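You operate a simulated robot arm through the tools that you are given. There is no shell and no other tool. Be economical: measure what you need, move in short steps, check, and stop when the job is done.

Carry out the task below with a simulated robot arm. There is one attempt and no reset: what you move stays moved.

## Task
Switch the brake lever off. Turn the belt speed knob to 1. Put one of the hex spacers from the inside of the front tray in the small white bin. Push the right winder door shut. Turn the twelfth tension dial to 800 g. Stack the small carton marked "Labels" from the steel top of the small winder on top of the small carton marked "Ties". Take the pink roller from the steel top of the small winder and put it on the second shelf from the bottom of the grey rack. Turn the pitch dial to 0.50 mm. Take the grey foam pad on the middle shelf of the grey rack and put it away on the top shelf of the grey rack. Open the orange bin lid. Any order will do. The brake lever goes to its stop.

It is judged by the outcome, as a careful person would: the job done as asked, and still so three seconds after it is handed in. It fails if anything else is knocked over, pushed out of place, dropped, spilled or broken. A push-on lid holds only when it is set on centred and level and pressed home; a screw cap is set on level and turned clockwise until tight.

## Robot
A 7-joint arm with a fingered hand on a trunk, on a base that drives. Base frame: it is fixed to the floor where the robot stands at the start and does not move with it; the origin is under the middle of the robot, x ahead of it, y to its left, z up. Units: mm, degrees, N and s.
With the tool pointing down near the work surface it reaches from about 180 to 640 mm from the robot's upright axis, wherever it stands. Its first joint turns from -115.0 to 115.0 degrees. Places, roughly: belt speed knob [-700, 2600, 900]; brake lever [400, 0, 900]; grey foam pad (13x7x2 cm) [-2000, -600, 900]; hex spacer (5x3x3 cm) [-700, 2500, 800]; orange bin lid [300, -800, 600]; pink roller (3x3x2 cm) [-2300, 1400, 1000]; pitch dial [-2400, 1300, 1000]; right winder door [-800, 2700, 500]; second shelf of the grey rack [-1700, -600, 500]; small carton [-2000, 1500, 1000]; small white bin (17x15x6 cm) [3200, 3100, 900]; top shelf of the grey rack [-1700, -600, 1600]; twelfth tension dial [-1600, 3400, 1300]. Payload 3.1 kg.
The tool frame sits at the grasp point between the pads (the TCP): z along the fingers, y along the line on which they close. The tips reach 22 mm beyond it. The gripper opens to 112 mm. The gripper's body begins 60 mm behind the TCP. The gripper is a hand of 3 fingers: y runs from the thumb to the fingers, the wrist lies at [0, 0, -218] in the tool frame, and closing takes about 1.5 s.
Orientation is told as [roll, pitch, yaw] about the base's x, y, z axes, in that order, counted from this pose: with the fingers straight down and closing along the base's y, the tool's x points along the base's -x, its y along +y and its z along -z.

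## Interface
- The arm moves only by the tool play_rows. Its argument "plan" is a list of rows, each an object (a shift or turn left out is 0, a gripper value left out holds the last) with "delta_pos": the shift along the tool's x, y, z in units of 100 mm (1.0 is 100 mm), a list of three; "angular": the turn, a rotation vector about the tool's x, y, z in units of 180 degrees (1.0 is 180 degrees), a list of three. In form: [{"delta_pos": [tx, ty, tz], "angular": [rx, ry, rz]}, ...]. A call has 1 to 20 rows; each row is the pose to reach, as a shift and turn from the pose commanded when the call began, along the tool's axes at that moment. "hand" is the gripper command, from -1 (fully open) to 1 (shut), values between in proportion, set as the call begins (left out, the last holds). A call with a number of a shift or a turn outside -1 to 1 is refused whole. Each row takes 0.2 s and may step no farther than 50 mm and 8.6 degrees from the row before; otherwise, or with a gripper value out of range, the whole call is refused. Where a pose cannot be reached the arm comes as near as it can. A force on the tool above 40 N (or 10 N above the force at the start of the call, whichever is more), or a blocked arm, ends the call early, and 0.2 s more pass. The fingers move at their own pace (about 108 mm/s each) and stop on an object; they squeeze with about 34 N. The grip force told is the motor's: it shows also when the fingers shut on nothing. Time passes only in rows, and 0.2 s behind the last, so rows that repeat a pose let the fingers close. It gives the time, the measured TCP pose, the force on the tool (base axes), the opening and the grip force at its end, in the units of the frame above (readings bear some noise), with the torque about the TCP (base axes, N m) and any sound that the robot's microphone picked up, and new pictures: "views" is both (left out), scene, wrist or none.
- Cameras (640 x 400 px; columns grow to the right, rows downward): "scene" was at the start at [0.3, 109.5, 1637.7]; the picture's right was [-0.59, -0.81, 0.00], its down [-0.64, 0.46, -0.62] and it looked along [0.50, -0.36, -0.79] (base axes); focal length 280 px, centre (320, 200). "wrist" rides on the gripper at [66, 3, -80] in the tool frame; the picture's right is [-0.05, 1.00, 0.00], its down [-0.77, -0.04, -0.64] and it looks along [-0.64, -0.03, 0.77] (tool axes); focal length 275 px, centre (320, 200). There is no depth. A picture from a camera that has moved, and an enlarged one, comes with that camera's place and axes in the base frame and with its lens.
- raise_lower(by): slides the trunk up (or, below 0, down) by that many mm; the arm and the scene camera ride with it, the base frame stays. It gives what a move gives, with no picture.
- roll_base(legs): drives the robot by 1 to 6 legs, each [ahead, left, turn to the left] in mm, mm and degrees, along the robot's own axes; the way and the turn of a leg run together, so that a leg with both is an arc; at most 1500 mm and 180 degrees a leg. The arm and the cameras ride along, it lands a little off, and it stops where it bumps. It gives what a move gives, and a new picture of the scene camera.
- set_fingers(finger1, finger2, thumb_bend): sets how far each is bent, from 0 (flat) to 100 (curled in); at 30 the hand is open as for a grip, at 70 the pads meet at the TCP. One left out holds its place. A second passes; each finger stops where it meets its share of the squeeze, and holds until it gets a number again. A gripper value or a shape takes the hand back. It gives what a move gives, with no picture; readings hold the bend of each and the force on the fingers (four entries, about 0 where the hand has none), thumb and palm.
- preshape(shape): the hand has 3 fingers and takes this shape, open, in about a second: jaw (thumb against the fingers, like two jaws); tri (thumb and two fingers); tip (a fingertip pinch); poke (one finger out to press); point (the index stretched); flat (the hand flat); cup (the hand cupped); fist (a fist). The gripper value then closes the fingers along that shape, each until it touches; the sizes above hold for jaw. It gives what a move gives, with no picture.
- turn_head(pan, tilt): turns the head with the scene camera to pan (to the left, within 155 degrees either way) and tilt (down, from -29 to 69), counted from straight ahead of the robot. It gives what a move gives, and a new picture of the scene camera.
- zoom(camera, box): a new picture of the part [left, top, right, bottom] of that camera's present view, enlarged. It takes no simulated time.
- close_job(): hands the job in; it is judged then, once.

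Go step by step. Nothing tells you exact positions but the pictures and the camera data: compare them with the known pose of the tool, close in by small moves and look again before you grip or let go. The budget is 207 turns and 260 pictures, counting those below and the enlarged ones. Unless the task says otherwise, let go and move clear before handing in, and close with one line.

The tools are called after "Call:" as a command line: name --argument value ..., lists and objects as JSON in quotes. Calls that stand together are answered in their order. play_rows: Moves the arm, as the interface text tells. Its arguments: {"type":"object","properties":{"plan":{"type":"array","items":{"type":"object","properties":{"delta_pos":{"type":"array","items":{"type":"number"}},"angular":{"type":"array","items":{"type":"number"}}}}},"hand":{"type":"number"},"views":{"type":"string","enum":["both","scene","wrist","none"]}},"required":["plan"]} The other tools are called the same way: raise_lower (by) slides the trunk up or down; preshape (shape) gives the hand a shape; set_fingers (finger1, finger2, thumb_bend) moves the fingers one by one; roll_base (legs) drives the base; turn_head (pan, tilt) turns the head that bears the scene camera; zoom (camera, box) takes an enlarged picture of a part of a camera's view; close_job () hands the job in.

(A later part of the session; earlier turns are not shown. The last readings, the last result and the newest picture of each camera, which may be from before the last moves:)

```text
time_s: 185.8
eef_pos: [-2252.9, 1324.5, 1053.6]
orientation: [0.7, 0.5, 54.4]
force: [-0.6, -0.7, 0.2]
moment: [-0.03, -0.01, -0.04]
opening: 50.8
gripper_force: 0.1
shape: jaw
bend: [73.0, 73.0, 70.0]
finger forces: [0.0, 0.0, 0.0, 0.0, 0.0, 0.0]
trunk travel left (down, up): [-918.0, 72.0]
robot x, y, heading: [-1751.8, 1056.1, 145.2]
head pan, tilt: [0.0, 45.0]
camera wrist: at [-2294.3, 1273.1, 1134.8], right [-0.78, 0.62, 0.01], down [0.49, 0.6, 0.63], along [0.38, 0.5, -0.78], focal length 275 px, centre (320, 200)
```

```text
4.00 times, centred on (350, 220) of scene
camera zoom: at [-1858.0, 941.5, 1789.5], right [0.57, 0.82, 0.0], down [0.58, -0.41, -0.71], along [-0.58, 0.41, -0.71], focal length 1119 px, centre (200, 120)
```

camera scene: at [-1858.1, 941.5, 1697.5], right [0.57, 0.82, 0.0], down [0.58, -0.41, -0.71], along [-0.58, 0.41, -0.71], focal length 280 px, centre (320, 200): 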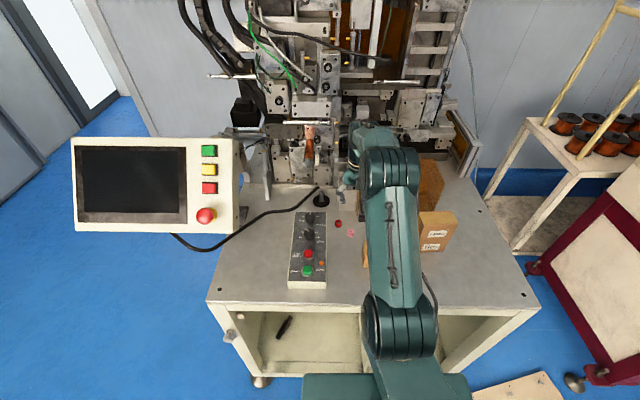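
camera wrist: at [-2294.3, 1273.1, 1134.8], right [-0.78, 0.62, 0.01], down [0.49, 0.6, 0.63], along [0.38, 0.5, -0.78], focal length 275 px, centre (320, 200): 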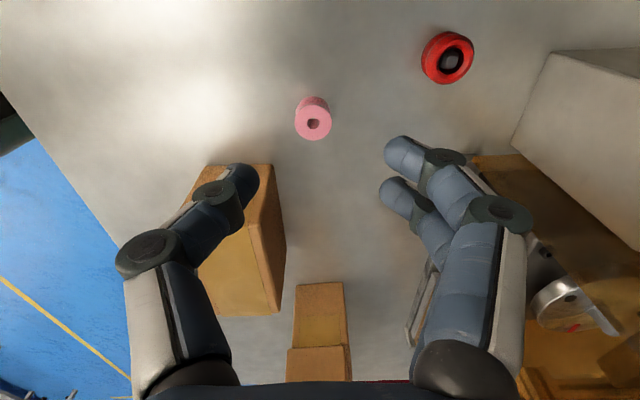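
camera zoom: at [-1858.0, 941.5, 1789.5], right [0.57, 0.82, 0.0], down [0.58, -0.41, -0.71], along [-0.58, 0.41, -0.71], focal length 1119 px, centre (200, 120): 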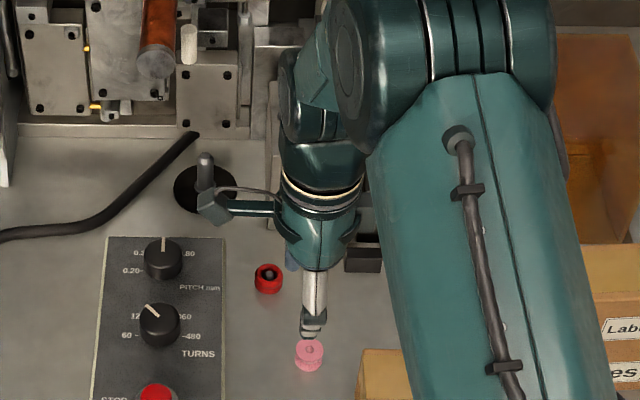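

The carton corner would foul the thumb here. Yaw 9° clears it better; I'll rotate 45° back and re-check.

Call:
play_rows --plan '[{"delta_pos": [0, 0.03, 0], "angular": [0, 0, 0.042]}, {"delta_pos": [0, 0.03, 0], "angular": [0, 0, 0.084]}, {"delta_pos": [0, 0.03, 0], "angular": [0, 0, 0.126]}, {"delta_pos": [0, 0.03, 0], "angular": [0, 0, 0.168]}, {"delta_pos": [0, 0.03, 0], "angular": [0, 0, 0.21]}, {"delta_pos": [0, 0.03, 0], "angular": [0, 0, 0.252]}, {"delta_pos": [0, 0.03, 0.3], "angular": [0, 0, 0.252]}, {"delta_pos": [0, 0.03, 0.3], "angular": [0, 0, 0.252]}]' --views "wrist"

```text
time_s: 187.6
eef_pos: [-2258.0, 1327.8, 1024.2]
orientation: [0.3, 1.0, 8.9]
force: [0.4, -0.6, 0.7]
moment: [-0.02, 0.01, 0.0]
opening: 50.8
gripper_force: 0.0
shape: jaw
bend: [73.0, 73.0, 70.0]
finger forces: [0.0, 0.1, 0.0, 0.0, 0.0, 0.0]
trunk travel left (down, up): [-918.0, 72.0]
robot x, y, heading: [-1749.6, 1052.8, 144.9]
head pan, tilt: [0.0, 45.0]
camera wrist: at [-2322.3, 1319.4, 1105.7], right [-0.11, 0.99, 0.0], down [0.78, 0.08, 0.62], along [0.62, 0.07, -0.78], focal length 275 px, centre (320, 200)
```

wrist: 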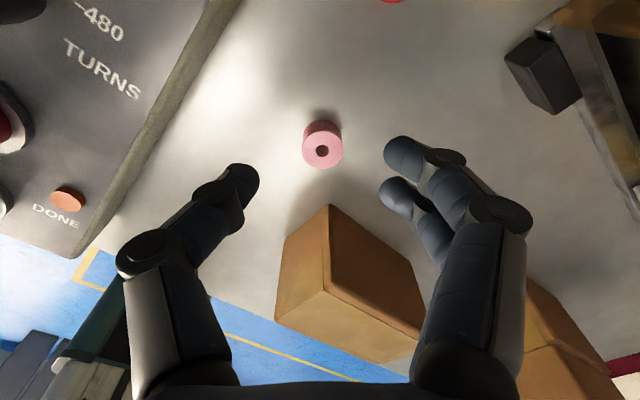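

Good clearance now. Shift 4 mm and descend.

Call:
play_rows --plan '[{"delta_pos": [-0.04, 0, 0.25]}, {"delta_pos": [-0.04, 0, 0.5]}, {"delta_pos": [-0.04, 0, 0.5]}]' --views "wrist"

```text
time_s: 188.4
eef_pos: [-2254.1, 1328.2, 972.8]
orientation: [0.2, 0.9, 8.8]
force: [-0.6, -0.7, 0.5]
moment: [0.0, -0.02, 0.01]
opening: 51.2
gripper_force: 0.0
shape: jaw
bend: [73.0, 73.0, 70.0]
finger forces: [0.0, 0.0, 0.0, 0.0, 0.1, 0.1]
trunk travel left (down, up): [-918.0, 72.0]
robot x, y, heading: [-1750.7, 1059.1, 145.1]
head pan, tilt: [0.0, 45.0]
camera wrist: at [-2318.7, 1320.3, 1054.9], right [-0.11, 0.99, 0.0], down [0.78, 0.08, 0.62], along [0.62, 0.07, -0.78], focal length 275 px, centre (320, 200)
```

wrist: 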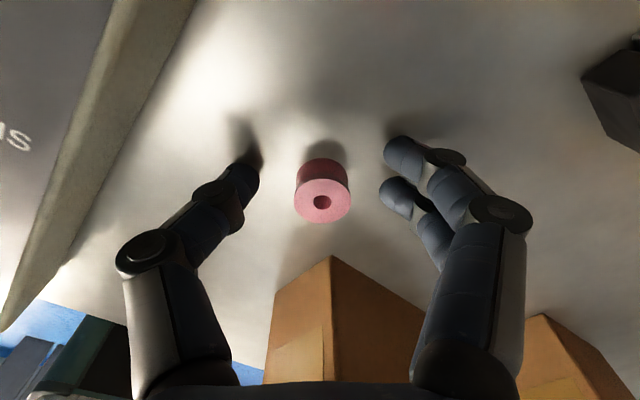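

Call:
play_rows --plan '[{"delta_pos": [0.03, 0, 0]}, {"delta_pos": [0.03, 0, 0]}, {"delta_pos": [0.03, 0, 0]}, {"delta_pos": [0.03, 0, 0]}, {"delta_pos": [0.03, 0, 0]}, {"delta_pos": [0.03, 0, 0]}]' --hand 1 --views "wrist"

Call:
zoom --camera "wrist" --box '[220, 120, 440, 260]'

```text
time_s: 189.8
eef_pos: [-2257.8, 1327.6, 973.1]
orientation: [0.3, 0.9, 8.8]
force: [0.3, -0.7, 1.5]
moment: [0.01, 0.0, -0.01]
opening: 6.3
gripper_force: 33.9
shape: jaw
bend: [65.0, 71.0, 72.0]
finger forces: [0.0, 18.7, 0.0, 0.0, 29.3, 0.0]
trunk travel left (down, up): [-918.0, 72.0]
robot x, y, heading: [-1753.9, 1051.0, 144.8]
head pan, tilt: [0.0, 45.0]
camera wrist: at [-2322.5, 1319.3, 1055.5], right [-0.11, 0.99, 0.0], down [0.78, 0.08, 0.62], along [0.62, 0.07, -0.78], focal length 275 px, centre (320, 200)
```

wrist: 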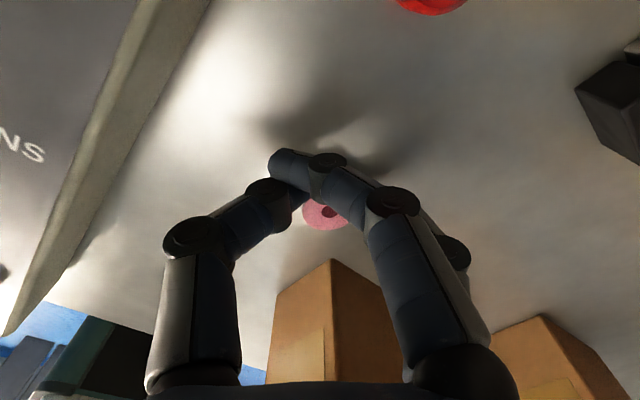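

```text
2.86 times, centred on (330, 190) of wrist
camera zoom: at [-2322.5, 1319.3, 1055.5], right [-0.11, 0.99, 0.0], down [0.78, 0.08, 0.62], along [0.62, 0.07, -0.78], focal length 786 px, centre (291, 229)
```

zoom: 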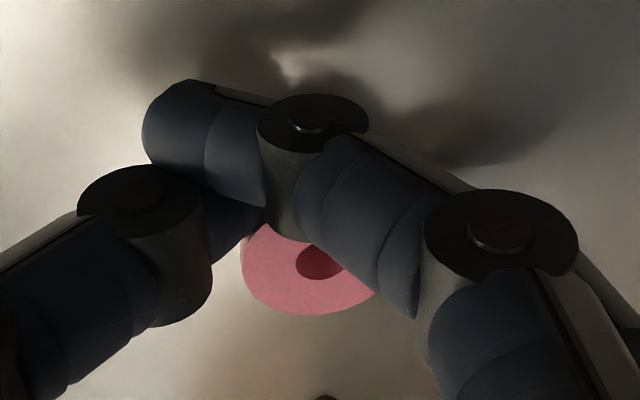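

The roller is held upright between thumb and finger 2, with finger 1 in front. Lift and check.

Call:
raise_lower --by 70

Call:
play_rows --plan '[{"delta_pos": [0, 0, -0.4]}, {"delta_pos": [0, 0, -0.8]}]' --views "wrist"

```text
time_s: 190.9
eef_pos: [-2256.6, 1327.9, 1045.2]
orientation: [0.3, 0.9, 8.8]
force: [-0.1, 0.6, -0.5]
moment: [0.02, 0.0, -0.02]
opening: 5.9
gripper_force: 34.6
shape: jaw
bend: [66.0, 71.0, 72.0]
finger forces: [0.1, 18.8, 0.0, 0.0, 28.7, 0.1]
trunk travel left (down, up): [-988.0, 2.0]
robot x, y, heading: [-1753.4, 1049.2, 144.6]
head pan, tilt: [0.0, 45.0]
```

```text
time_s: 191.5
eef_pos: [-2256.1, 1328.1, 1125.9]
orientation: [0.2, 0.8, 8.8]
force: [-0.3, -0.4, 0.3]
moment: [-0.04, 0.01, 0.01]
opening: 5.6
gripper_force: 34.5
shape: jaw
bend: [67.0, 71.0, 72.0]
finger forces: [0.0, 19.9, 0.0, 0.0, 28.0, 0.1]
trunk travel left (down, up): [-988.0, 2.0]
robot x, y, heading: [-1752.6, 1053.6, 144.8]
head pan, tilt: [0.0, 45.0]
camera wrist: at [-2320.4, 1320.0, 1207.8], right [-0.11, 0.99, 0.0], down [0.78, 0.08, 0.62], along [0.62, 0.07, -0.78], focal length 275 px, centre (320, 200)
```

wrist: 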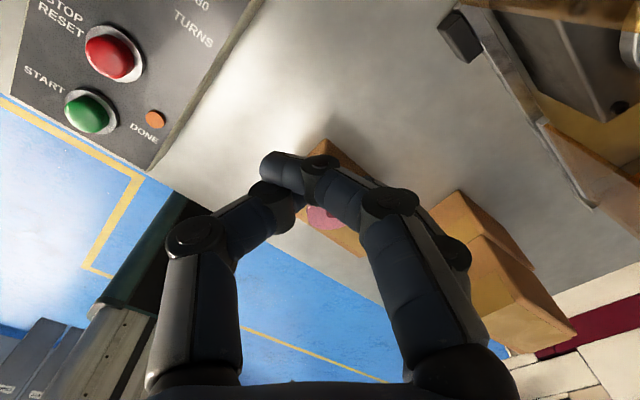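

Held firmly. I'll back away, turn to the rack, and approach the free right-hand part of its second shelf.

Call:
roll_base --legs '[[-300, 0, 0], [0, 0, 89.4], [250, 390, 0]]'

Call:
play_rows --plan '[{"delta_pos": [0, 0, -0.33]}, {"delta_pos": [0, 0, -0.66]}, {"delta_pos": [0, 0, -1]}]' --views "none"

Call:
raise_lower --by -400

Call:
turn_head --pan 0 --tilt 35

```text
time_s: 199.8
eef_pos: [-1574.8, -47.7, 1126.0]
orientation: [0.2, 0.9, 100.8]
force: [-0.1, 0.4, -0.7]
moment: [0.02, 0.0, -0.01]
opening: 5.8
gripper_force: 34.4
shape: jaw
bend: [67.0, 71.0, 73.0]
finger forces: [0.1, 19.8, 0.0, 0.0, 27.5, 0.0]
trunk travel left (down, up): [-988.0, 2.0]
robot x, y, heading: [-1315.0, 461.7, -123.1]
head pan, tilt: [0.0, 45.0]
camera scene: at [-1202.0, 364.5, 1859.6], right [-0.84, 0.55, 0.0], down [0.39, 0.59, -0.71], along [-0.39, -0.59, -0.71], focal length 280 px, centre (320, 200)
```

scene: 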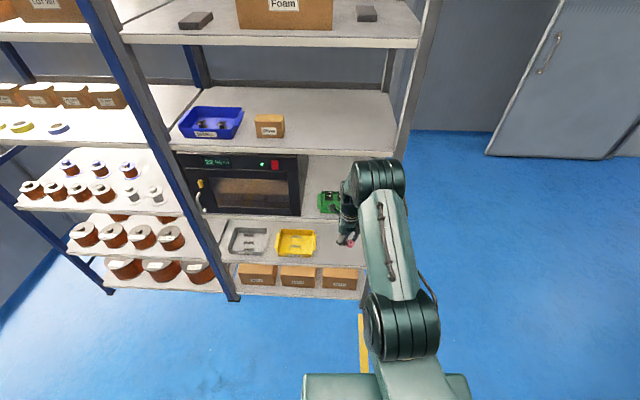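

```text
time_s: 200.6
eef_pos: [-1574.7, -46.0, 1223.2]
orientation: [0.3, 1.0, 101.0]
force: [0.9, 0.9, -0.1]
moment: [-0.02, -0.02, 0.01]
opening: 5.5
gripper_force: 34.3
shape: jaw
bend: [67.0, 71.0, 73.0]
finger forces: [0.1, 19.5, 0.0, 0.0, 26.0, 0.0]
trunk travel left (down, up): [-988.0, 2.0]
robot x, y, heading: [-1313.5, 464.6, -123.3]
head pan, tilt: [0.0, 45.0]
```

```text
time_s: 204.5
eef_pos: [-1572.4, -46.4, 823.5]
orientation: [0.3, 0.9, 100.8]
force: [-0.8, -0.2, -0.4]
moment: [0.03, 0.0, 0.02]
opening: 5.4
gripper_force: 33.6
shape: jaw
bend: [67.0, 71.0, 73.0]
finger forces: [0.0, 19.4, 0.0, 0.0, 25.9, 0.1]
trunk travel left (down, up): [-588.0, 402.0]
robot x, y, heading: [-1317.8, 465.7, -123.1]
head pan, tilt: [0.0, 45.0]
```

```text
time_s: 205.2
eef_pos: [-1575.2, -46.0, 823.8]
orientation: [0.3, 0.9, 100.9]
force: [-0.1, 0.1, -0.5]
moment: [0.0, 0.0, 0.01]
opening: 5.6
gripper_force: 33.9
shape: jaw
bend: [67.0, 71.0, 73.0]
finger forces: [0.0, 19.5, 0.0, 0.0, 26.0, 0.1]
trunk travel left (down, up): [-588.0, 402.0]
robot x, y, heading: [-1321.2, 465.1, -123.1]
head pan, tilt: [0.0, 35.0]
camera scene: at [-1205.3, 358.2, 1474.3], right [-0.84, 0.55, 0.0], down [0.31, 0.48, -0.82], along [-0.45, -0.69, -0.57], focal length 280 px, centre (320, 200)
```

scene: 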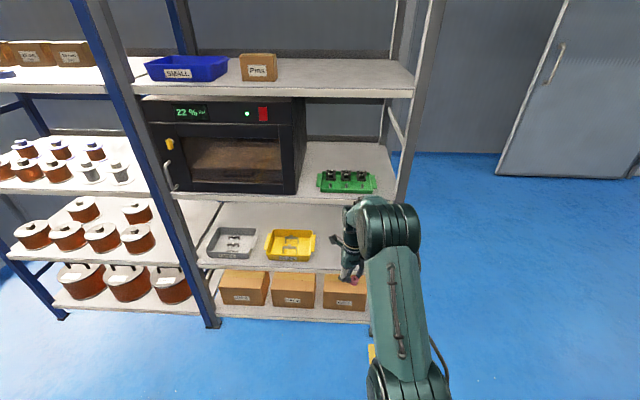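

The wrist would be tight under the middle shelf with the tool vertical, so I'll turn the hand square to the rack and tilt it 30°, as I did for the pad.

Call:
play_rows --plan '[{"angular": [0, 0, 0.0435]}, {"angular": [0, 0, 0.087]}, {"angular": [0, 0, 0.1305]}, {"angular": [0, 0, 0.174]}, {"angular": [0, 0, 0.2175]}, {"angular": [0, 0, 0.259]}]' --views "none"

Call:
play_rows --plan '[{"angular": [0, 0.0417, 0]}, {"angular": [0, 0.0833, 0]}, {"angular": [0, 0.125, 0]}, {"angular": [0, 0.1667, 0]}]' --views "none"

Call:
raise_lower --by -225

Call:
zoom --camera "wrist" --box '[0, 0, 640, 400]'

Call:
zoom --camera "scene" --box '[0, 0, 640, 400]'

```text
time_s: 206.6
eef_pos: [-1573.2, -46.7, 822.5]
orientation: [-0.4, 0.8, 54.0]
force: [-0.1, -0.2, -0.7]
moment: [-0.01, 0.0, 0.02]
opening: 5.4
gripper_force: 34.5
shape: jaw
bend: [67.0, 71.0, 73.0]
finger forces: [0.0, 19.5, 0.0, 0.0, 25.7, 0.0]
trunk travel left (down, up): [-588.0, 402.0]
robot x, y, heading: [-1316.4, 464.4, -123.3]
head pan, tilt: [0.0, 35.0]
```

```text
time_s: 207.6
eef_pos: [-1573.7, -46.4, 823.1]
orientation: [-0.5, 30.8, 54.0]
force: [0.6, 0.3, -0.2]
moment: [0.02, 0.0, -0.02]
opening: 5.6
gripper_force: 33.6
shape: jaw
bend: [68.0, 71.0, 73.0]
finger forces: [0.0, 19.0, 0.0, 0.0, 25.4, 0.0]
trunk travel left (down, up): [-588.0, 402.0]
robot x, y, heading: [-1314.8, 464.2, -123.1]
head pan, tilt: [0.0, 35.0]
```

```text
time_s: 209.9
eef_pos: [-1573.9, -47.4, 598.0]
orientation: [-0.6, 30.8, 54.1]
force: [-0.7, -0.3, 0.0]
moment: [-0.01, -0.02, 0.02]
opening: 5.4
gripper_force: 33.8
shape: jaw
bend: [68.0, 71.0, 73.0]
finger forces: [0.0, 18.8, 0.0, 0.0, 25.5, 0.1]
trunk travel left (down, up): [-363.0, 627.0]
robot x, y, heading: [-1318.8, 465.1, -123.1]
head pan, tilt: [0.0, 35.0]
```

```text
1.00 times, centred on (320, 200) of wrist (not enlarged: the box is as wide or as high as the picture)
camera zoom: at [-1587.0, -57.7, 700.5], right [-0.79, 0.62, -0.03], down [0.61, 0.78, 0.15], along [0.12, 0.1, -0.99], focal length 275 px, centre (320, 200)
```

zoom: 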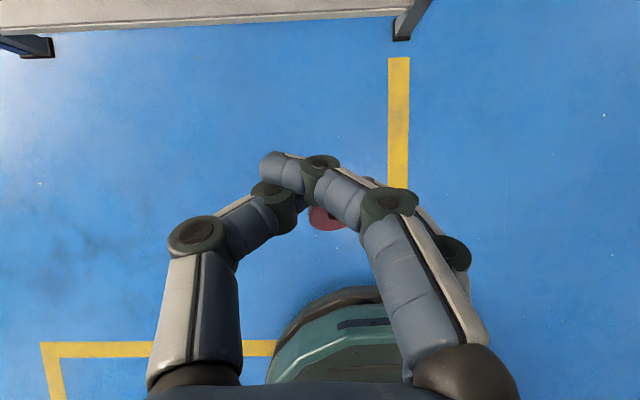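

```text
1.00 times, centred on (320, 200) of scene (not enlarged: the box is as wide or as high as the picture)
camera zoom: at [-1205.3, 358.3, 1249.4], right [-0.84, 0.55, 0.0], down [0.31, 0.48, -0.82], along [-0.45, -0.69, -0.57], focal length 280 px, centre (320, 200)
```

zoom: 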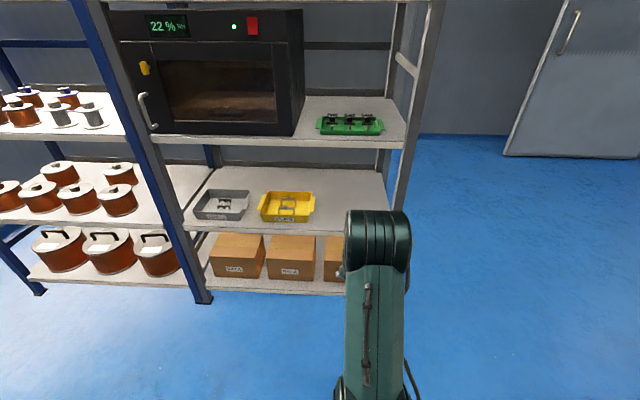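

Call:
zoom --camera "scene" --box '[180, 120, 420, 260]'

```text
2.67 times, centred on (300, 190) of scene
camera zoom: at [-1205.3, 358.3, 1249.4], right [-0.84, 0.55, 0.0], down [0.31, 0.48, -0.82], along [-0.45, -0.69, -0.57], focal length 746 px, centre (373, 227)
```

zoom: 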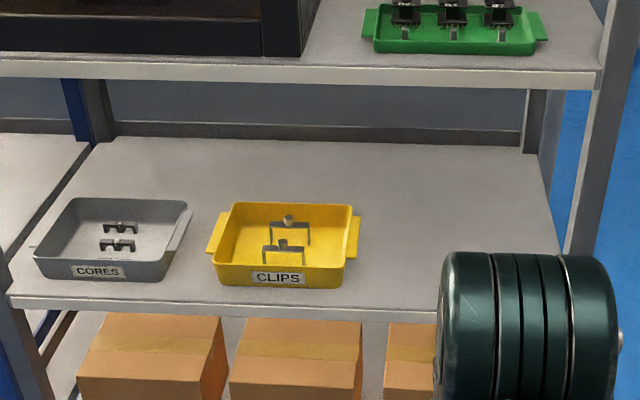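

Shelf 2 is at z≈540 and the roller clears it by ~25 mm. I'll drive in 356 and right 51.

Call:
roll_base --legs '[[356, -51, 0]]'

Call:
zoom --camera "wrist" --box '[0, 0, 640, 400]'

```text
time_s: 212.2
eef_pos: [-1811.7, -313.0, 597.0]
orientation: [-0.6, 30.7, 53.9]
force: [0.4, 0.1, -0.9]
moment: [-0.01, 0.01, 0.03]
opening: 5.4
gripper_force: 33.8
shape: jaw
bend: [68.0, 71.0, 73.0]
finger forces: [0.1, 18.8, 0.0, 0.0, 25.5, 0.0]
trunk travel left (down, up): [-363.0, 627.0]
robot x, y, heading: [-1553.7, 197.4, -123.5]
head pan, tilt: [0.0, 35.0]
camera scene: at [-1441.8, 91.1, 1249.3], right [-0.84, 0.55, 0.0], down [0.31, 0.48, -0.82], along [-0.45, -0.68, -0.57], focal length 280 px, centre (320, 200)
```

scene: 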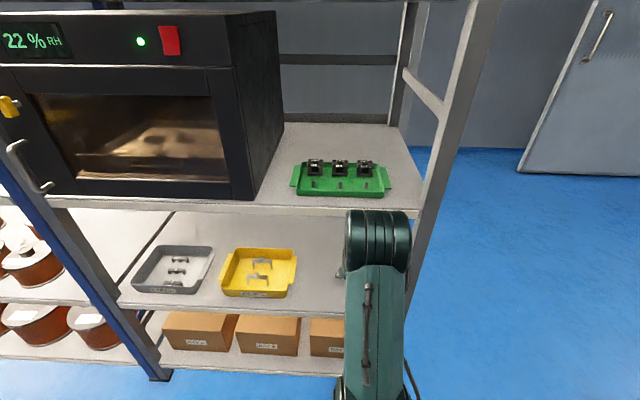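

```text
1.00 times, centred on (320, 200) of wrist (not enlarged: the box is as wide or as high as the picture)
camera zoom: at [-1824.7, -323.6, 700.3], right [-0.78, 0.62, -0.03], down [0.61, 0.78, 0.15], along [0.12, 0.1, -0.99], focal length 275 px, centre (320, 200)
```

zoom: 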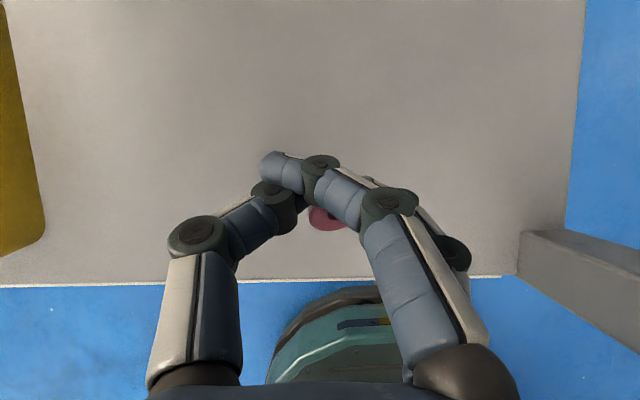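

I'll go 45 mm deeper for a safe margin from the edge, then lower gently.

Call:
roll_base --legs '[[45, 0, 0]]'

Call:
raise_lower --by -18

Call:
raise_lower --by -6

Call:
zoom --camera "wrist" --box '[220, 100, 440, 300]'

```text
time_s: 213.2
eef_pos: [-1836.8, -350.3, 596.8]
orientation: [-0.4, 30.9, 53.8]
force: [0.1, 0.1, -0.7]
moment: [0.0, -0.02, -0.01]
opening: 5.2
gripper_force: 34.0
shape: jaw
bend: [68.0, 71.0, 73.0]
finger forces: [0.0, 18.8, 0.0, 0.0, 25.5, 0.0]
trunk travel left (down, up): [-363.0, 627.0]
robot x, y, heading: [-1580.7, 158.5, -123.1]
head pan, tilt: [0.0, 35.0]
camera scene: at [-1466.3, 53.6, 1249.3], right [-0.84, 0.55, 0.0], down [0.31, 0.48, -0.82], along [-0.45, -0.69, -0.57], focal length 280 px, centre (320, 200)
```

scene: 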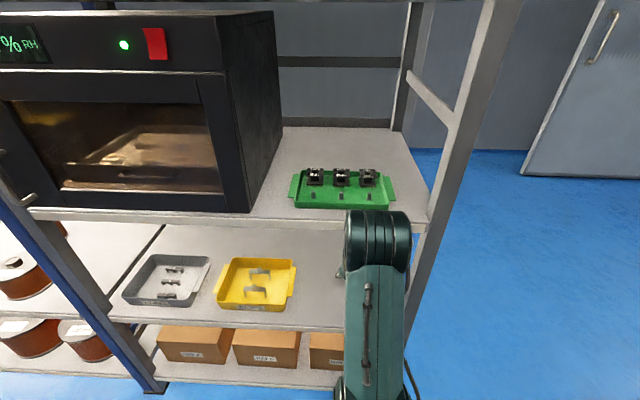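

```text
time_s: 213.8
eef_pos: [-1835.7, -351.2, 578.3]
orientation: [-0.5, 30.8, 53.8]
force: [0.4, -0.8, 0.0]
moment: [-0.02, 0.03, 0.02]
opening: 5.2
gripper_force: 34.1
shape: jaw
bend: [68.0, 71.0, 73.0]
finger forces: [0.0, 18.8, 0.0, 0.0, 25.5, 0.1]
trunk travel left (down, up): [-345.0, 645.0]
robot x, y, heading: [-1576.0, 160.5, -123.4]
head pan, tilt: [0.0, 35.0]
```

```text
time_s: 214.3
eef_pos: [-1835.1, -350.3, 573.2]
orientation: [-0.5, 30.9, 53.8]
force: [0.1, -0.4, -0.1]
moment: [0.02, -0.02, -0.01]
opening: 5.5
gripper_force: 34.5
shape: jaw
bend: [68.0, 71.0, 73.0]
finger forces: [0.0, 18.9, 0.0, 0.1, 25.5, 0.0]
trunk travel left (down, up): [-339.0, 651.0]
robot x, y, heading: [-1576.6, 158.5, -123.3]
head pan, tilt: [0.0, 35.0]
```

```text
2.00 times, centred on (330, 200) of wrist
camera zoom: at [-1848.9, -361.0, 676.4], right [-0.79, 0.62, -0.03], down [0.61, 0.78, 0.15], along [0.12, 0.1, -0.99], focal length 551 px, centre (300, 200)
```

zoom: 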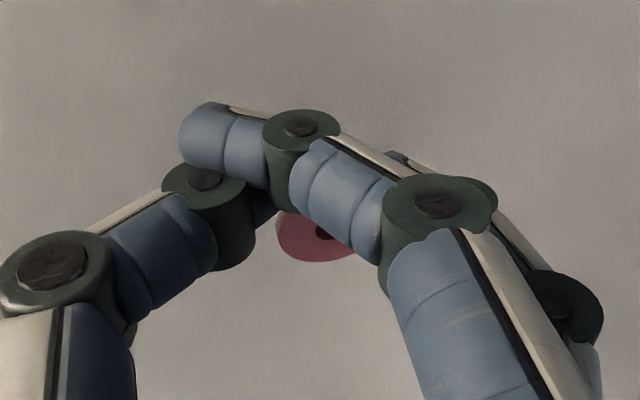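

Continue lowering in small steps.

Call:
raise_lower --by -8

Call:
raise_lower --by -6

Call:
raise_lower --by -6

```text
time_s: 214.9
eef_pos: [-1837.3, -350.1, 566.2]
orientation: [-0.5, 30.8, 53.8]
force: [-0.1, 0.7, -0.8]
moment: [0.0, 0.0, -0.01]
opening: 5.0
gripper_force: 34.3
shape: jaw
bend: [68.0, 71.0, 73.0]
finger forces: [0.0, 18.9, 0.1, 0.0, 25.5, 0.0]
trunk travel left (down, up): [-331.0, 659.0]
robot x, y, heading: [-1576.0, 160.4, -123.3]
head pan, tilt: [0.0, 35.0]
```

```text
time_s: 215.5
eef_pos: [-1835.3, -350.4, 559.3]
orientation: [-0.5, 30.8, 53.9]
force: [-0.1, -0.7, -0.2]
moment: [0.02, 0.0, 0.0]
opening: 5.5
gripper_force: 34.2
shape: jaw
bend: [68.0, 71.0, 73.0]
finger forces: [0.0, 18.8, 0.0, 0.0, 25.5, 0.0]
trunk travel left (down, up): [-325.0, 665.0]
robot x, y, heading: [-1577.0, 155.4, -123.2]
head pan, tilt: [0.0, 35.0]
```

```text
time_s: 216.0
eef_pos: [-1836.2, -351.1, 553.5]
orientation: [-0.4, 30.9, 53.9]
force: [-0.1, -0.3, 0.2]
moment: [0.0, 0.04, 0.0]
opening: 5.3
gripper_force: 34.3
shape: jaw
bend: [68.0, 71.0, 73.0]
finger forces: [0.1, 18.8, 0.0, 0.0, 25.5, 0.0]
trunk travel left (down, up): [-319.0, 671.0]
robot x, y, heading: [-1581.2, 161.2, -123.0]
head pan, tilt: [0.0, 35.0]
```

Call:
raise_lower --by -6

Call:
raise_lower --by -6

Call:
raise_lower --by -5

```text
time_s: 216.6
eef_pos: [-1835.5, -350.5, 550.0]
orientation: [-0.5, 31.3, 53.8]
force: [-1.2, -6.0, 17.7]
moment: [0.01, 0.08, 0.03]
opening: 5.8
gripper_force: 33.5
shape: jaw
bend: [68.0, 71.0, 74.0]
finger forces: [0.0, 19.9, 0.0, 0.0, 37.3, 0.0]
trunk travel left (down, up): [-313.0, 677.0]
robot x, y, heading: [-1578.1, 157.2, -123.2]
head pan, tilt: [0.0, 35.0]
```

```text
time_s: 217.3
eef_pos: [-1837.7, -351.8, 546.0]
orientation: [-0.6, 31.9, 53.8]
force: [1.4, 3.3, 16.3]
moment: [0.28, 0.1, -0.04]
opening: 7.8
gripper_force: 34.3
shape: jaw
bend: [68.0, 73.0, 74.0]
finger forces: [0.0, 28.8, 0.0, 0.0, 28.6, 0.0]
trunk travel left (down, up): [-307.0, 683.0]
robot x, y, heading: [-1580.2, 162.3, -123.3]
head pan, tilt: [0.0, 35.0]
stopped: the force on the tool passed its limit at 40 N (the readings are from after the stop); the commanded pose is now the measured one
```

```text
time_s: 218.0
eef_pos: [-1840.3, -354.0, 544.7]
orientation: [-0.6, 32.6, 53.8]
force: [1.3, 3.0, 20.0]
moment: [0.28, 0.18, -0.02]
opening: 8.6
gripper_force: 33.8
shape: jaw
bend: [68.0, 75.0, 74.0]
finger forces: [0.0, 35.5, 0.0, 0.1, 29.2, 0.0]
trunk travel left (down, up): [-302.0, 688.0]
robot x, y, heading: [-1577.1, 159.3, -122.9]
head pan, tilt: [0.0, 35.0]
stopped: the force on the tool passed its limit at 41 N (the readings are from after the stop); the commanded pose is now the measured one
```

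Contact at TCP ~550. I'll look at the roller before releasing.

Call:
zoom --camera "wrist" --box '[220, 100, 440, 300]'

Call:
raise_lower --by 3

```text
2.00 times, centred on (330, 200) of wrist
camera zoom: at [-1851.1, -362.8, 648.4], right [-0.79, 0.62, -0.03], down [0.61, 0.78, 0.12], along [0.1, 0.07, -0.99], focal length 551 px, centre (300, 200)
```

zoom: 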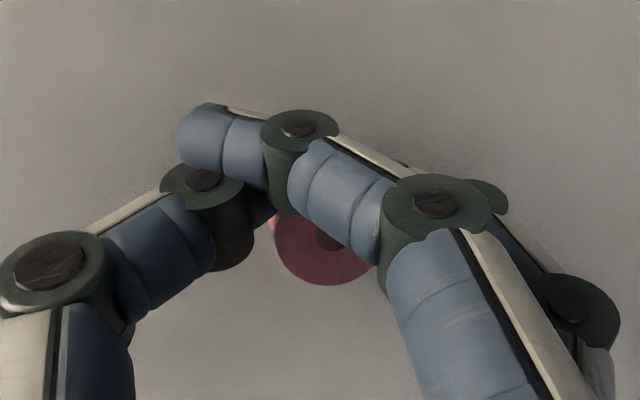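

```text
time_s: 218.5
eef_pos: [-1839.4, -354.7, 546.0]
orientation: [-0.5, 32.3, 53.8]
force: [-0.9, -1.3, 13.0]
moment: [0.1, 0.14, 0.07]
opening: 8.0
gripper_force: 33.9
shape: jaw
bend: [68.0, 74.0, 74.0]
finger forces: [0.0, 28.7, 0.0, 0.0, 27.4, 0.1]
trunk travel left (down, up): [-305.0, 685.0]
robot x, y, heading: [-1579.4, 160.6, -123.3]
head pan, tilt: [0.0, 35.0]
```

The roller has levelled onto the shelf. Releasing slowly.

Call:
play_rows --plan '[{}, {}, {}, {}, {}]' --hand 0.0 --views "wrist"

```text
time_s: 219.7
eef_pos: [-1839.7, -353.8, 544.7]
orientation: [-0.6, 32.2, 53.7]
force: [2.4, -0.6, 6.5]
moment: [0.08, 0.04, -0.01]
opening: 52.5
gripper_force: 0.0
shape: jaw
bend: [73.0, 76.0, 70.0]
finger forces: [0.1, 6.5, 0.0, 0.0, 0.0, 0.0]
trunk travel left (down, up): [-305.0, 685.0]
robot x, y, heading: [-1580.9, 160.5, -123.0]
head pan, tilt: [0.0, 35.0]
camera wrist: at [-1850.9, -363.2, 648.7], right [-0.79, 0.62, -0.03], down [0.61, 0.78, 0.13], along [0.11, 0.08, -0.99], focal length 275 px, centre (320, 200)
```

wrist: 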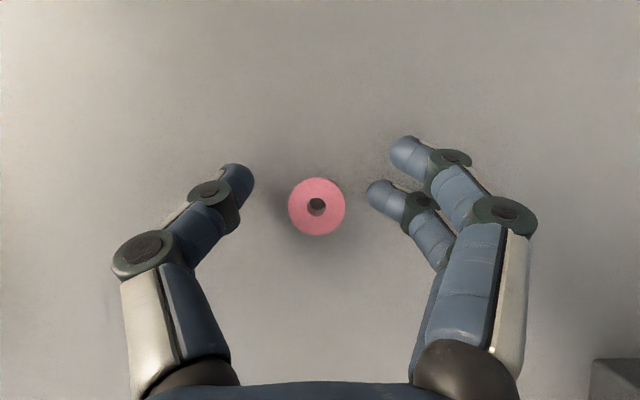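

The roller stands upright on the second shelf. Lift clear, back out.

Call:
raise_lower --by 42

Call:
roll_base --legs '[[-500, 0, 0]]'

Call:
zoom --camera "scene" --box '[180, 80, 420, 260]'

```text
time_s: 220.6
eef_pos: [-1839.4, -354.3, 586.6]
orientation: [-0.5, 32.0, 53.8]
force: [0.5, -0.5, 0.6]
moment: [-0.01, -0.03, 0.03]
opening: 55.3
gripper_force: 0.1
shape: jaw
bend: [73.0, 73.0, 70.0]
finger forces: [0.0, 0.1, 0.1, 0.0, 0.1, 0.0]
trunk travel left (down, up): [-347.0, 643.0]
robot x, y, heading: [-1580.2, 160.8, -123.2]
head pan, tilt: [0.0, 35.0]
```

```text
time_s: 223.5
eef_pos: [-1561.1, 58.8, 587.7]
orientation: [-0.6, 32.1, 54.9]
force: [0.1, -1.1, -0.3]
moment: [-0.03, -0.04, 0.0]
opening: 55.5
gripper_force: 0.0
shape: jaw
bend: [73.0, 73.0, 70.0]
finger forces: [0.1, 0.0, 0.0, 0.0, 0.0, 0.1]
trunk travel left (down, up): [-347.0, 643.0]
robot x, y, heading: [-1308.3, 579.0, -122.2]
head pan, tilt: [0.0, 35.0]
camera scene: at [-1195.7, 474.4, 1234.1], right [-0.85, 0.53, 0.0], down [0.3, 0.49, -0.82], along [-0.44, -0.69, -0.57], focal length 280 px, centre (320, 200)
```

scene: 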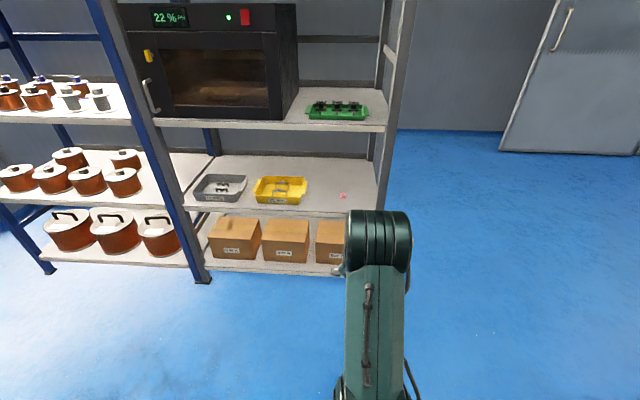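

```text
2.22 times, centred on (300, 170) of scene
camera zoom: at [-1195.7, 474.4, 1234.1], right [-0.85, 0.53, 0.0], down [0.3, 0.49, -0.82], along [-0.44, -0.69, -0.57], focal length 622 px, centre (364, 267)
```

zoom: 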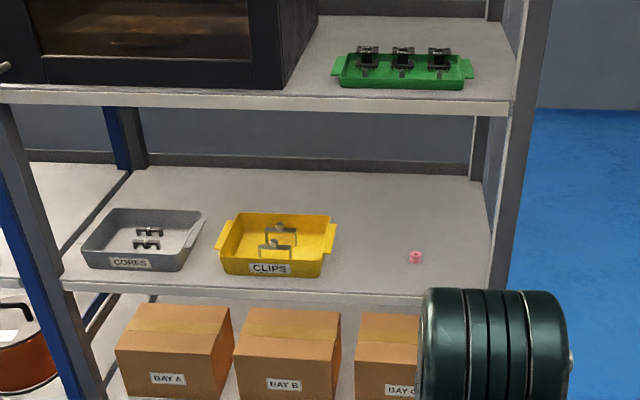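

Roller done. Next is the big winder. I'll raise the arm a bit, turn, and drive along the aisle to get a view of its front.

Call:
raise_lower --by 400

Call:
roll_base --legs '[[0, 0, -93.6], [-300, -800, 0], [0, -600, 0]]'

```text
time_s: 227.3
eef_pos: [-1560.5, 59.5, 988.4]
orientation: [-0.6, 32.1, 54.9]
force: [-0.3, 0.7, 0.3]
moment: [0.01, 0.02, -0.02]
opening: 55.4
gripper_force: 0.0
shape: jaw
bend: [73.0, 73.0, 70.0]
finger forces: [0.0, 0.1, 0.0, 0.0, 0.1, 0.0]
trunk travel left (down, up): [-747.0, 243.0]
robot x, y, heading: [-1310.5, 580.1, -122.1]
head pan, tilt: [0.0, 35.0]
```

```text
time_s: 238.7
eef_pos: [-779.8, 1798.0, 986.9]
orientation: [-0.6, 32.1, -37.5]
force: [-0.8, 0.1, 0.5]
moment: [0.01, -0.01, -0.02]
opening: 55.3
gripper_force: 0.1
shape: jaw
bend: [73.0, 73.0, 70.0]
finger forces: [0.1, 0.1, 0.0, 0.0, 0.1, 0.0]
trunk travel left (down, up): [-747.0, 243.0]
robot x, y, heading: [-269.9, 1522.5, 145.4]
head pan, tilt: [0.0, 35.0]
camera scene: at [-381.3, 1416.2, 1634.1], right [0.57, 0.82, 0.0], down [0.47, -0.33, -0.82], along [-0.67, 0.46, -0.57], focal length 280 px, centre (320, 200)
```

scene: 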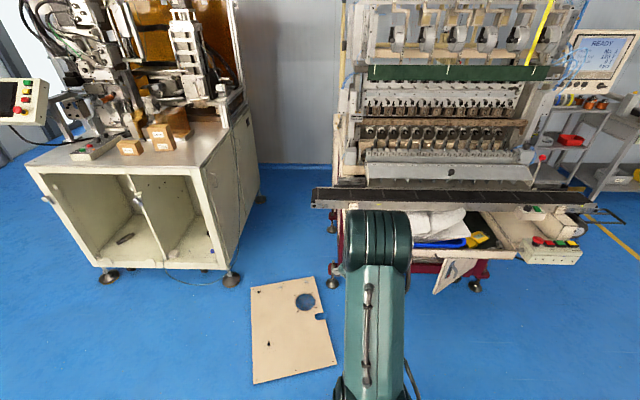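

Call:
roll_base --legs '[[0, -600, 0]]'

Call:
zoom --camera "scene" --box '[160, 130, 460, 330]'

```text
time_s: 242.2
eef_pos: [-426.2, 2311.9, 986.5]
orientation: [-0.5, 32.1, -37.1]
force: [0.1, -1.0, 0.1]
moment: [-0.01, 0.01, -0.03]
opening: 55.7
gripper_force: 0.1
shape: jaw
bend: [73.0, 73.0, 70.0]
finger forces: [0.0, 0.0, 0.0, 0.1, 0.1, 0.1]
trunk travel left (down, up): [-747.0, 243.0]
robot x, y, heading: [79.3, 2040.8, 145.8]
head pan, tilt: [0.0, 35.0]
camera scene: at [-27.3, 1932.0, 1634.1], right [0.56, 0.83, 0.0], down [0.47, -0.32, -0.82], along [-0.68, 0.46, -0.57], focal length 280 px, centre (320, 200)
```

scene: 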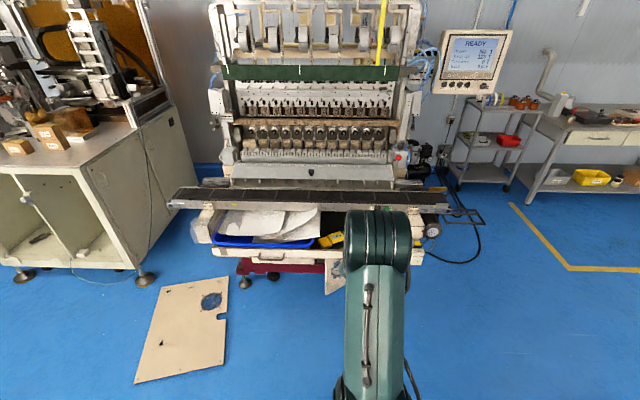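

```text
2.00 times, centred on (310, 230) of scene
camera zoom: at [-27.3, 1932.0, 1634.1], right [0.56, 0.83, 0.0], down [0.47, -0.32, -0.82], along [-0.68, 0.46, -0.57], focal length 560 px, centre (340, 140)
```

zoom: 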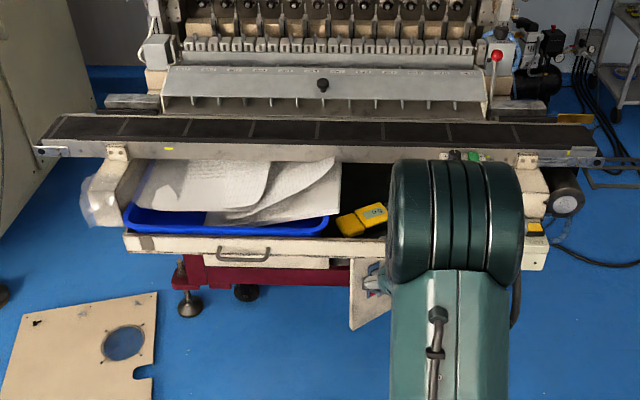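

The arm hides the right part. I'll move further right and lift the trunk for a better view.

Call:
raise_lower --by 200

Call:
roll_base --legs '[[0, -420, 0]]'

Call:
zoom --camera "scene" --box '[120, 160, 360, 320]'

```text
time_s: 244.4
eef_pos: [-426.6, 2312.0, 1187.4]
orientation: [-0.6, 32.0, -37.2]
force: [-0.1, -0.2, -0.8]
moment: [0.0, 0.04, -0.03]
opening: 55.7
gripper_force: 0.1
shape: jaw
bend: [73.0, 73.0, 70.0]
finger forces: [0.1, 0.0, 0.0, 0.0, 0.1, 0.0]
trunk travel left (down, up): [-947.0, 43.0]
robot x, y, heading: [81.0, 2038.1, 145.5]
head pan, tilt: [0.0, 35.0]
```

```text
time_s: 247.0
eef_pos: [-197.7, 2651.4, 1187.1]
orientation: [-0.5, 32.1, -36.5]
force: [-0.4, 0.2, 0.3]
moment: [-0.04, 0.03, -0.01]
opening: 55.4
gripper_force: 0.0
shape: jaw
bend: [73.0, 73.0, 70.0]
finger forces: [0.0, 0.0, 0.0, 0.1, 0.0, 0.1]
trunk travel left (down, up): [-947.0, 43.0]
robot x, y, heading: [318.6, 2391.0, 146.5]
head pan, tilt: [0.0, 35.0]
camera scene: at [206.3, 2275.7, 1834.0], right [0.55, 0.83, 0.0], down [0.48, -0.32, -0.82], along [-0.68, 0.45, -0.57], focal length 280 px, centre (320, 200)
```

scene: 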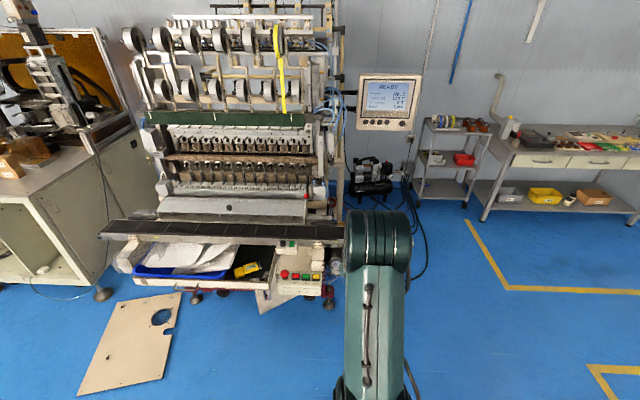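

```text
2.50 times, centred on (240, 240) of scene
camera zoom: at [206.3, 2275.7, 1834.0], right [0.55, 0.83, 0.0], down [0.48, -0.32, -0.82], along [-0.68, 0.45, -0.57], focal length 699 px, centre (520, 100)
```

zoom: 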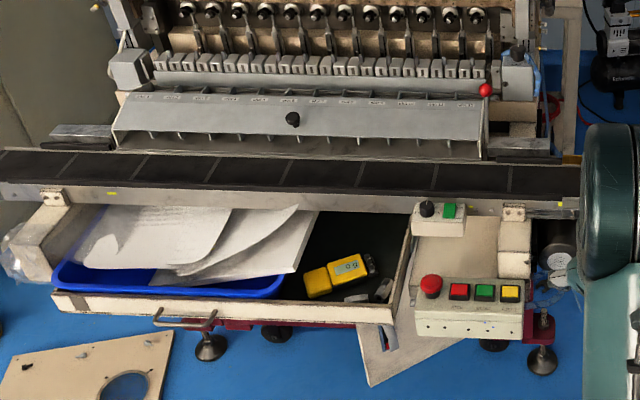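

Call:
zoom --camera "scene" --box '[225, 220, 345, 320]'

Call:
zoom --camera "scene" --box '[270, 230, 320, 260]'

```text
4.00 times, centred on (285, 270) of scene
camera zoom: at [206.3, 2275.7, 1834.0], right [0.55, 0.83, 0.0], down [0.48, -0.32, -0.82], along [-0.68, 0.45, -0.57], focal length 1119 px, centre (460, -80)
```

zoom: 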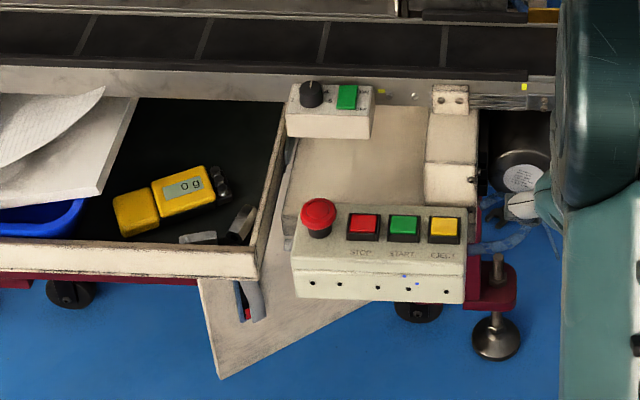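

```text
12.80 times, centred on (295, 245) of scene
camera zoom: at [206.3, 2275.7, 1834.0], right [0.55, 0.83, 0.0], down [0.48, -0.32, -0.82], along [-0.68, 0.45, -0.57], focal length 3581 px, centre (640, -376)
```

zoom: 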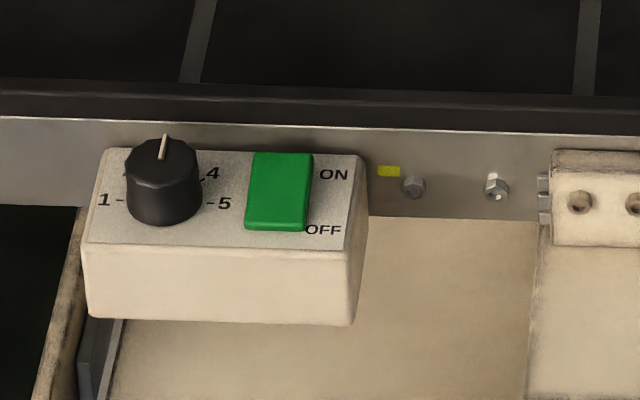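

The belt speed knob is at 3 and must turn 90° counter-clockwise to 1. Two hex spacers lie in the tray's right part. Let me zoom on the tension dials to plan their approach.

Call:
zoom --camera "scene" --box '[110, 10, 350, 130]'

Call:
zoom --camera "scene" --box '[240, 60, 430, 210]'

```text
2.67 times, centred on (230, 70) of scene
camera zoom: at [206.3, 2275.7, 1834.0], right [0.55, 0.83, 0.0], down [0.48, -0.32, -0.82], along [-0.68, 0.45, -0.57], focal length 746 px, centre (560, 547)
```

zoom: 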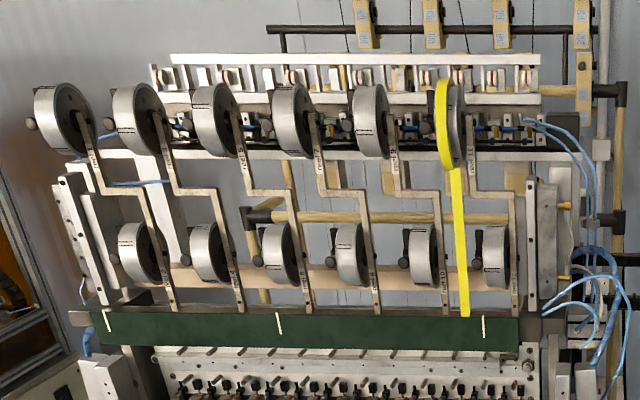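

```text
2.67 times, centred on (335, 135) of scene
camera zoom: at [206.3, 2275.7, 1834.0], right [0.55, 0.83, 0.0], down [0.48, -0.32, -0.82], along [-0.68, 0.45, -0.57], focal length 746 px, centre (280, 373)
```

zoom: 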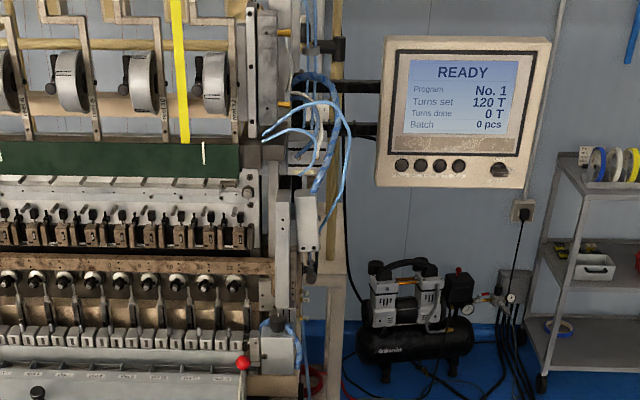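

The twelfth dial is the lower-right one, far back; I'll go round the right side for it later. First the belt knob: make the hand vertical and turn it 180° so the thumb is on the right.

Call:
play_rows --plan '[{"angular": [0, -0.0445, 0]}, {"angular": [0, -0.089, 0]}, {"angular": [0, -0.1335, 0]}, {"angular": [0, -0.178, 0]}, {"angular": [0, -0.178, 0]}]' --hand 0.28 --views "none"

Call:
play_rows --plan '[{"angular": [0, 0, -0.046]}, {"angular": [0, 0, -0.092]}, {"angular": [0, 0, -0.138]}, {"angular": [0, 0, -0.184]}, {"angular": [0, 0, -0.23]}, {"angular": [0, 0, -0.276]}, {"angular": [0, 0, -0.322]}, {"angular": [0, 0, -0.368]}, {"angular": [0, 0, -0.414]}, {"angular": [0, 0, -0.46]}, {"angular": [0, 0, -0.506]}, {"angular": [0, 0, -0.552]}, {"angular": [0, 0, -0.598]}, {"angular": [0, 0, -0.644]}, {"angular": [0, 0, -0.69]}, {"angular": [0, 0, -0.736]}, {"angular": [0, 0, -0.782]}, {"angular": [0, 0, -0.828]}, {"angular": [0, 0, -0.874]}, {"angular": [0, 0, -0.92]}]' --views "none"

Call:
roll_base --legs '[[300, 330, -2.3]]'

```text
time_s: 248.2
eef_pos: [-198.1, 2650.4, 1187.1]
orientation: [-0.6, 0.1, -36.3]
force: [-1.3, -0.1, 0.1]
moment: [0.0, 0.01, 0.02]
opening: 40.5
gripper_force: 0.1
shape: jaw
bend: [73.0, 73.0, 70.0]
finger forces: [0.1, 0.1, 0.0, 0.1, 0.1, 0.0]
trunk travel left (down, up): [-947.0, 43.0]
robot x, y, heading: [316.4, 2389.7, 146.4]
head pan, tilt: [0.0, 35.0]
```

```text
time_s: 252.4
eef_pos: [-197.5, 2651.8, 1187.0]
orientation: [0.6, 0.2, 129.6]
force: [0.3, -0.4, -0.9]
moment: [-0.03, 0.02, 0.02]
opening: 41.0
gripper_force: 0.0
shape: jaw
bend: [73.0, 73.0, 70.0]
finger forces: [0.0, 0.0, 0.0, 0.0, 0.0, 0.0]
trunk travel left (down, up): [-947.0, 43.0]
robot x, y, heading: [316.4, 2383.9, 146.6]
head pan, tilt: [0.0, 35.0]
```

```text
time_s: 255.1
eef_pos: [-621.7, 2566.0, 1187.9]
orientation: [0.4, 0.2, 127.5]
force: [-0.4, 0.1, 0.6]
moment: [-0.01, 0.01, 0.01]
opening: 41.0
gripper_force: 0.1
shape: jaw
bend: [73.0, 73.0, 70.0]
finger forces: [0.1, 0.0, 0.1, 0.0, 0.1, 0.0]
trunk travel left (down, up): [-947.0, 43.0]
robot x, y, heading: [-118.3, 2279.5, 144.2]
head pan, tilt: [0.0, 35.0]
camera scene: at [-230.2, 2175.6, 1834.1], right [0.58, 0.81, 0.0], down [0.47, -0.33, -0.82], along [-0.67, 0.48, -0.57], focal length 280 px, centre (320, 200)
```

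scene: 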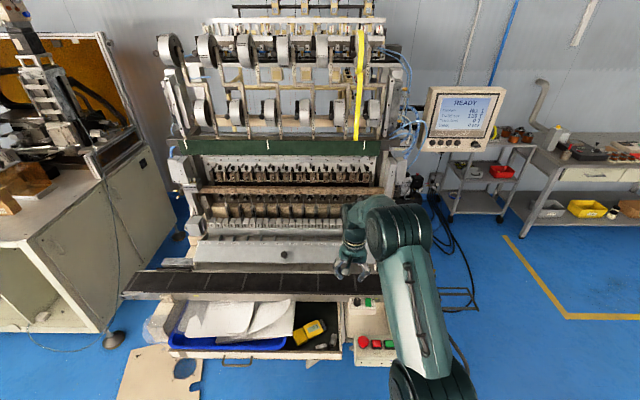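

Call:
zoom --camera "scene" --box '[270, 270, 410, 360]'

Call:
zoom --camera "wrist" --box '[0, 0, 640, 400]'

```text
4.44 times, centred on (340, 315) of scene
camera zoom: at [-230.2, 2175.6, 1834.1], right [0.58, 0.81, 0.0], down [0.47, -0.33, -0.82], along [-0.67, 0.48, -0.57], focal length 1243 px, centre (231, -311)
```

zoom: 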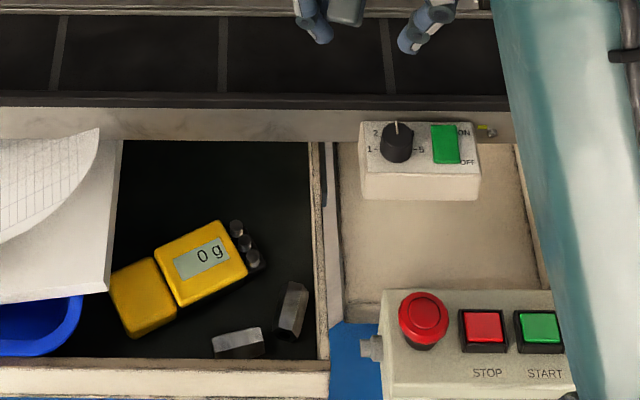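

```text
1.00 times, centred on (320, 200) of wrist (not enlarged: the box is as wide or as high as the picture)
camera zoom: at [-583.9, 2510.8, 1268.0], right [-0.82, -0.57, 0.01], down [-0.44, 0.64, 0.63], along [-0.37, 0.52, -0.77], focal length 275 px, centre (320, 200)
```

zoom: 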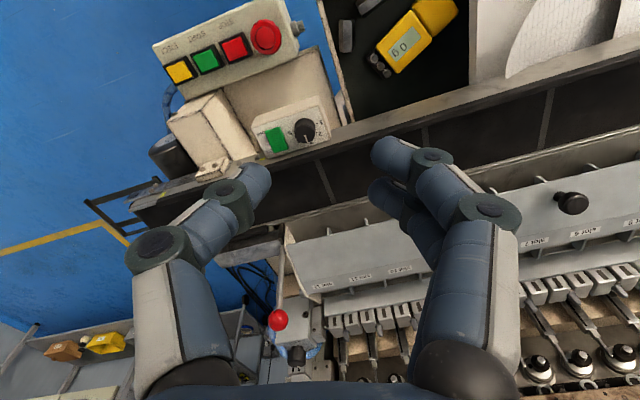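

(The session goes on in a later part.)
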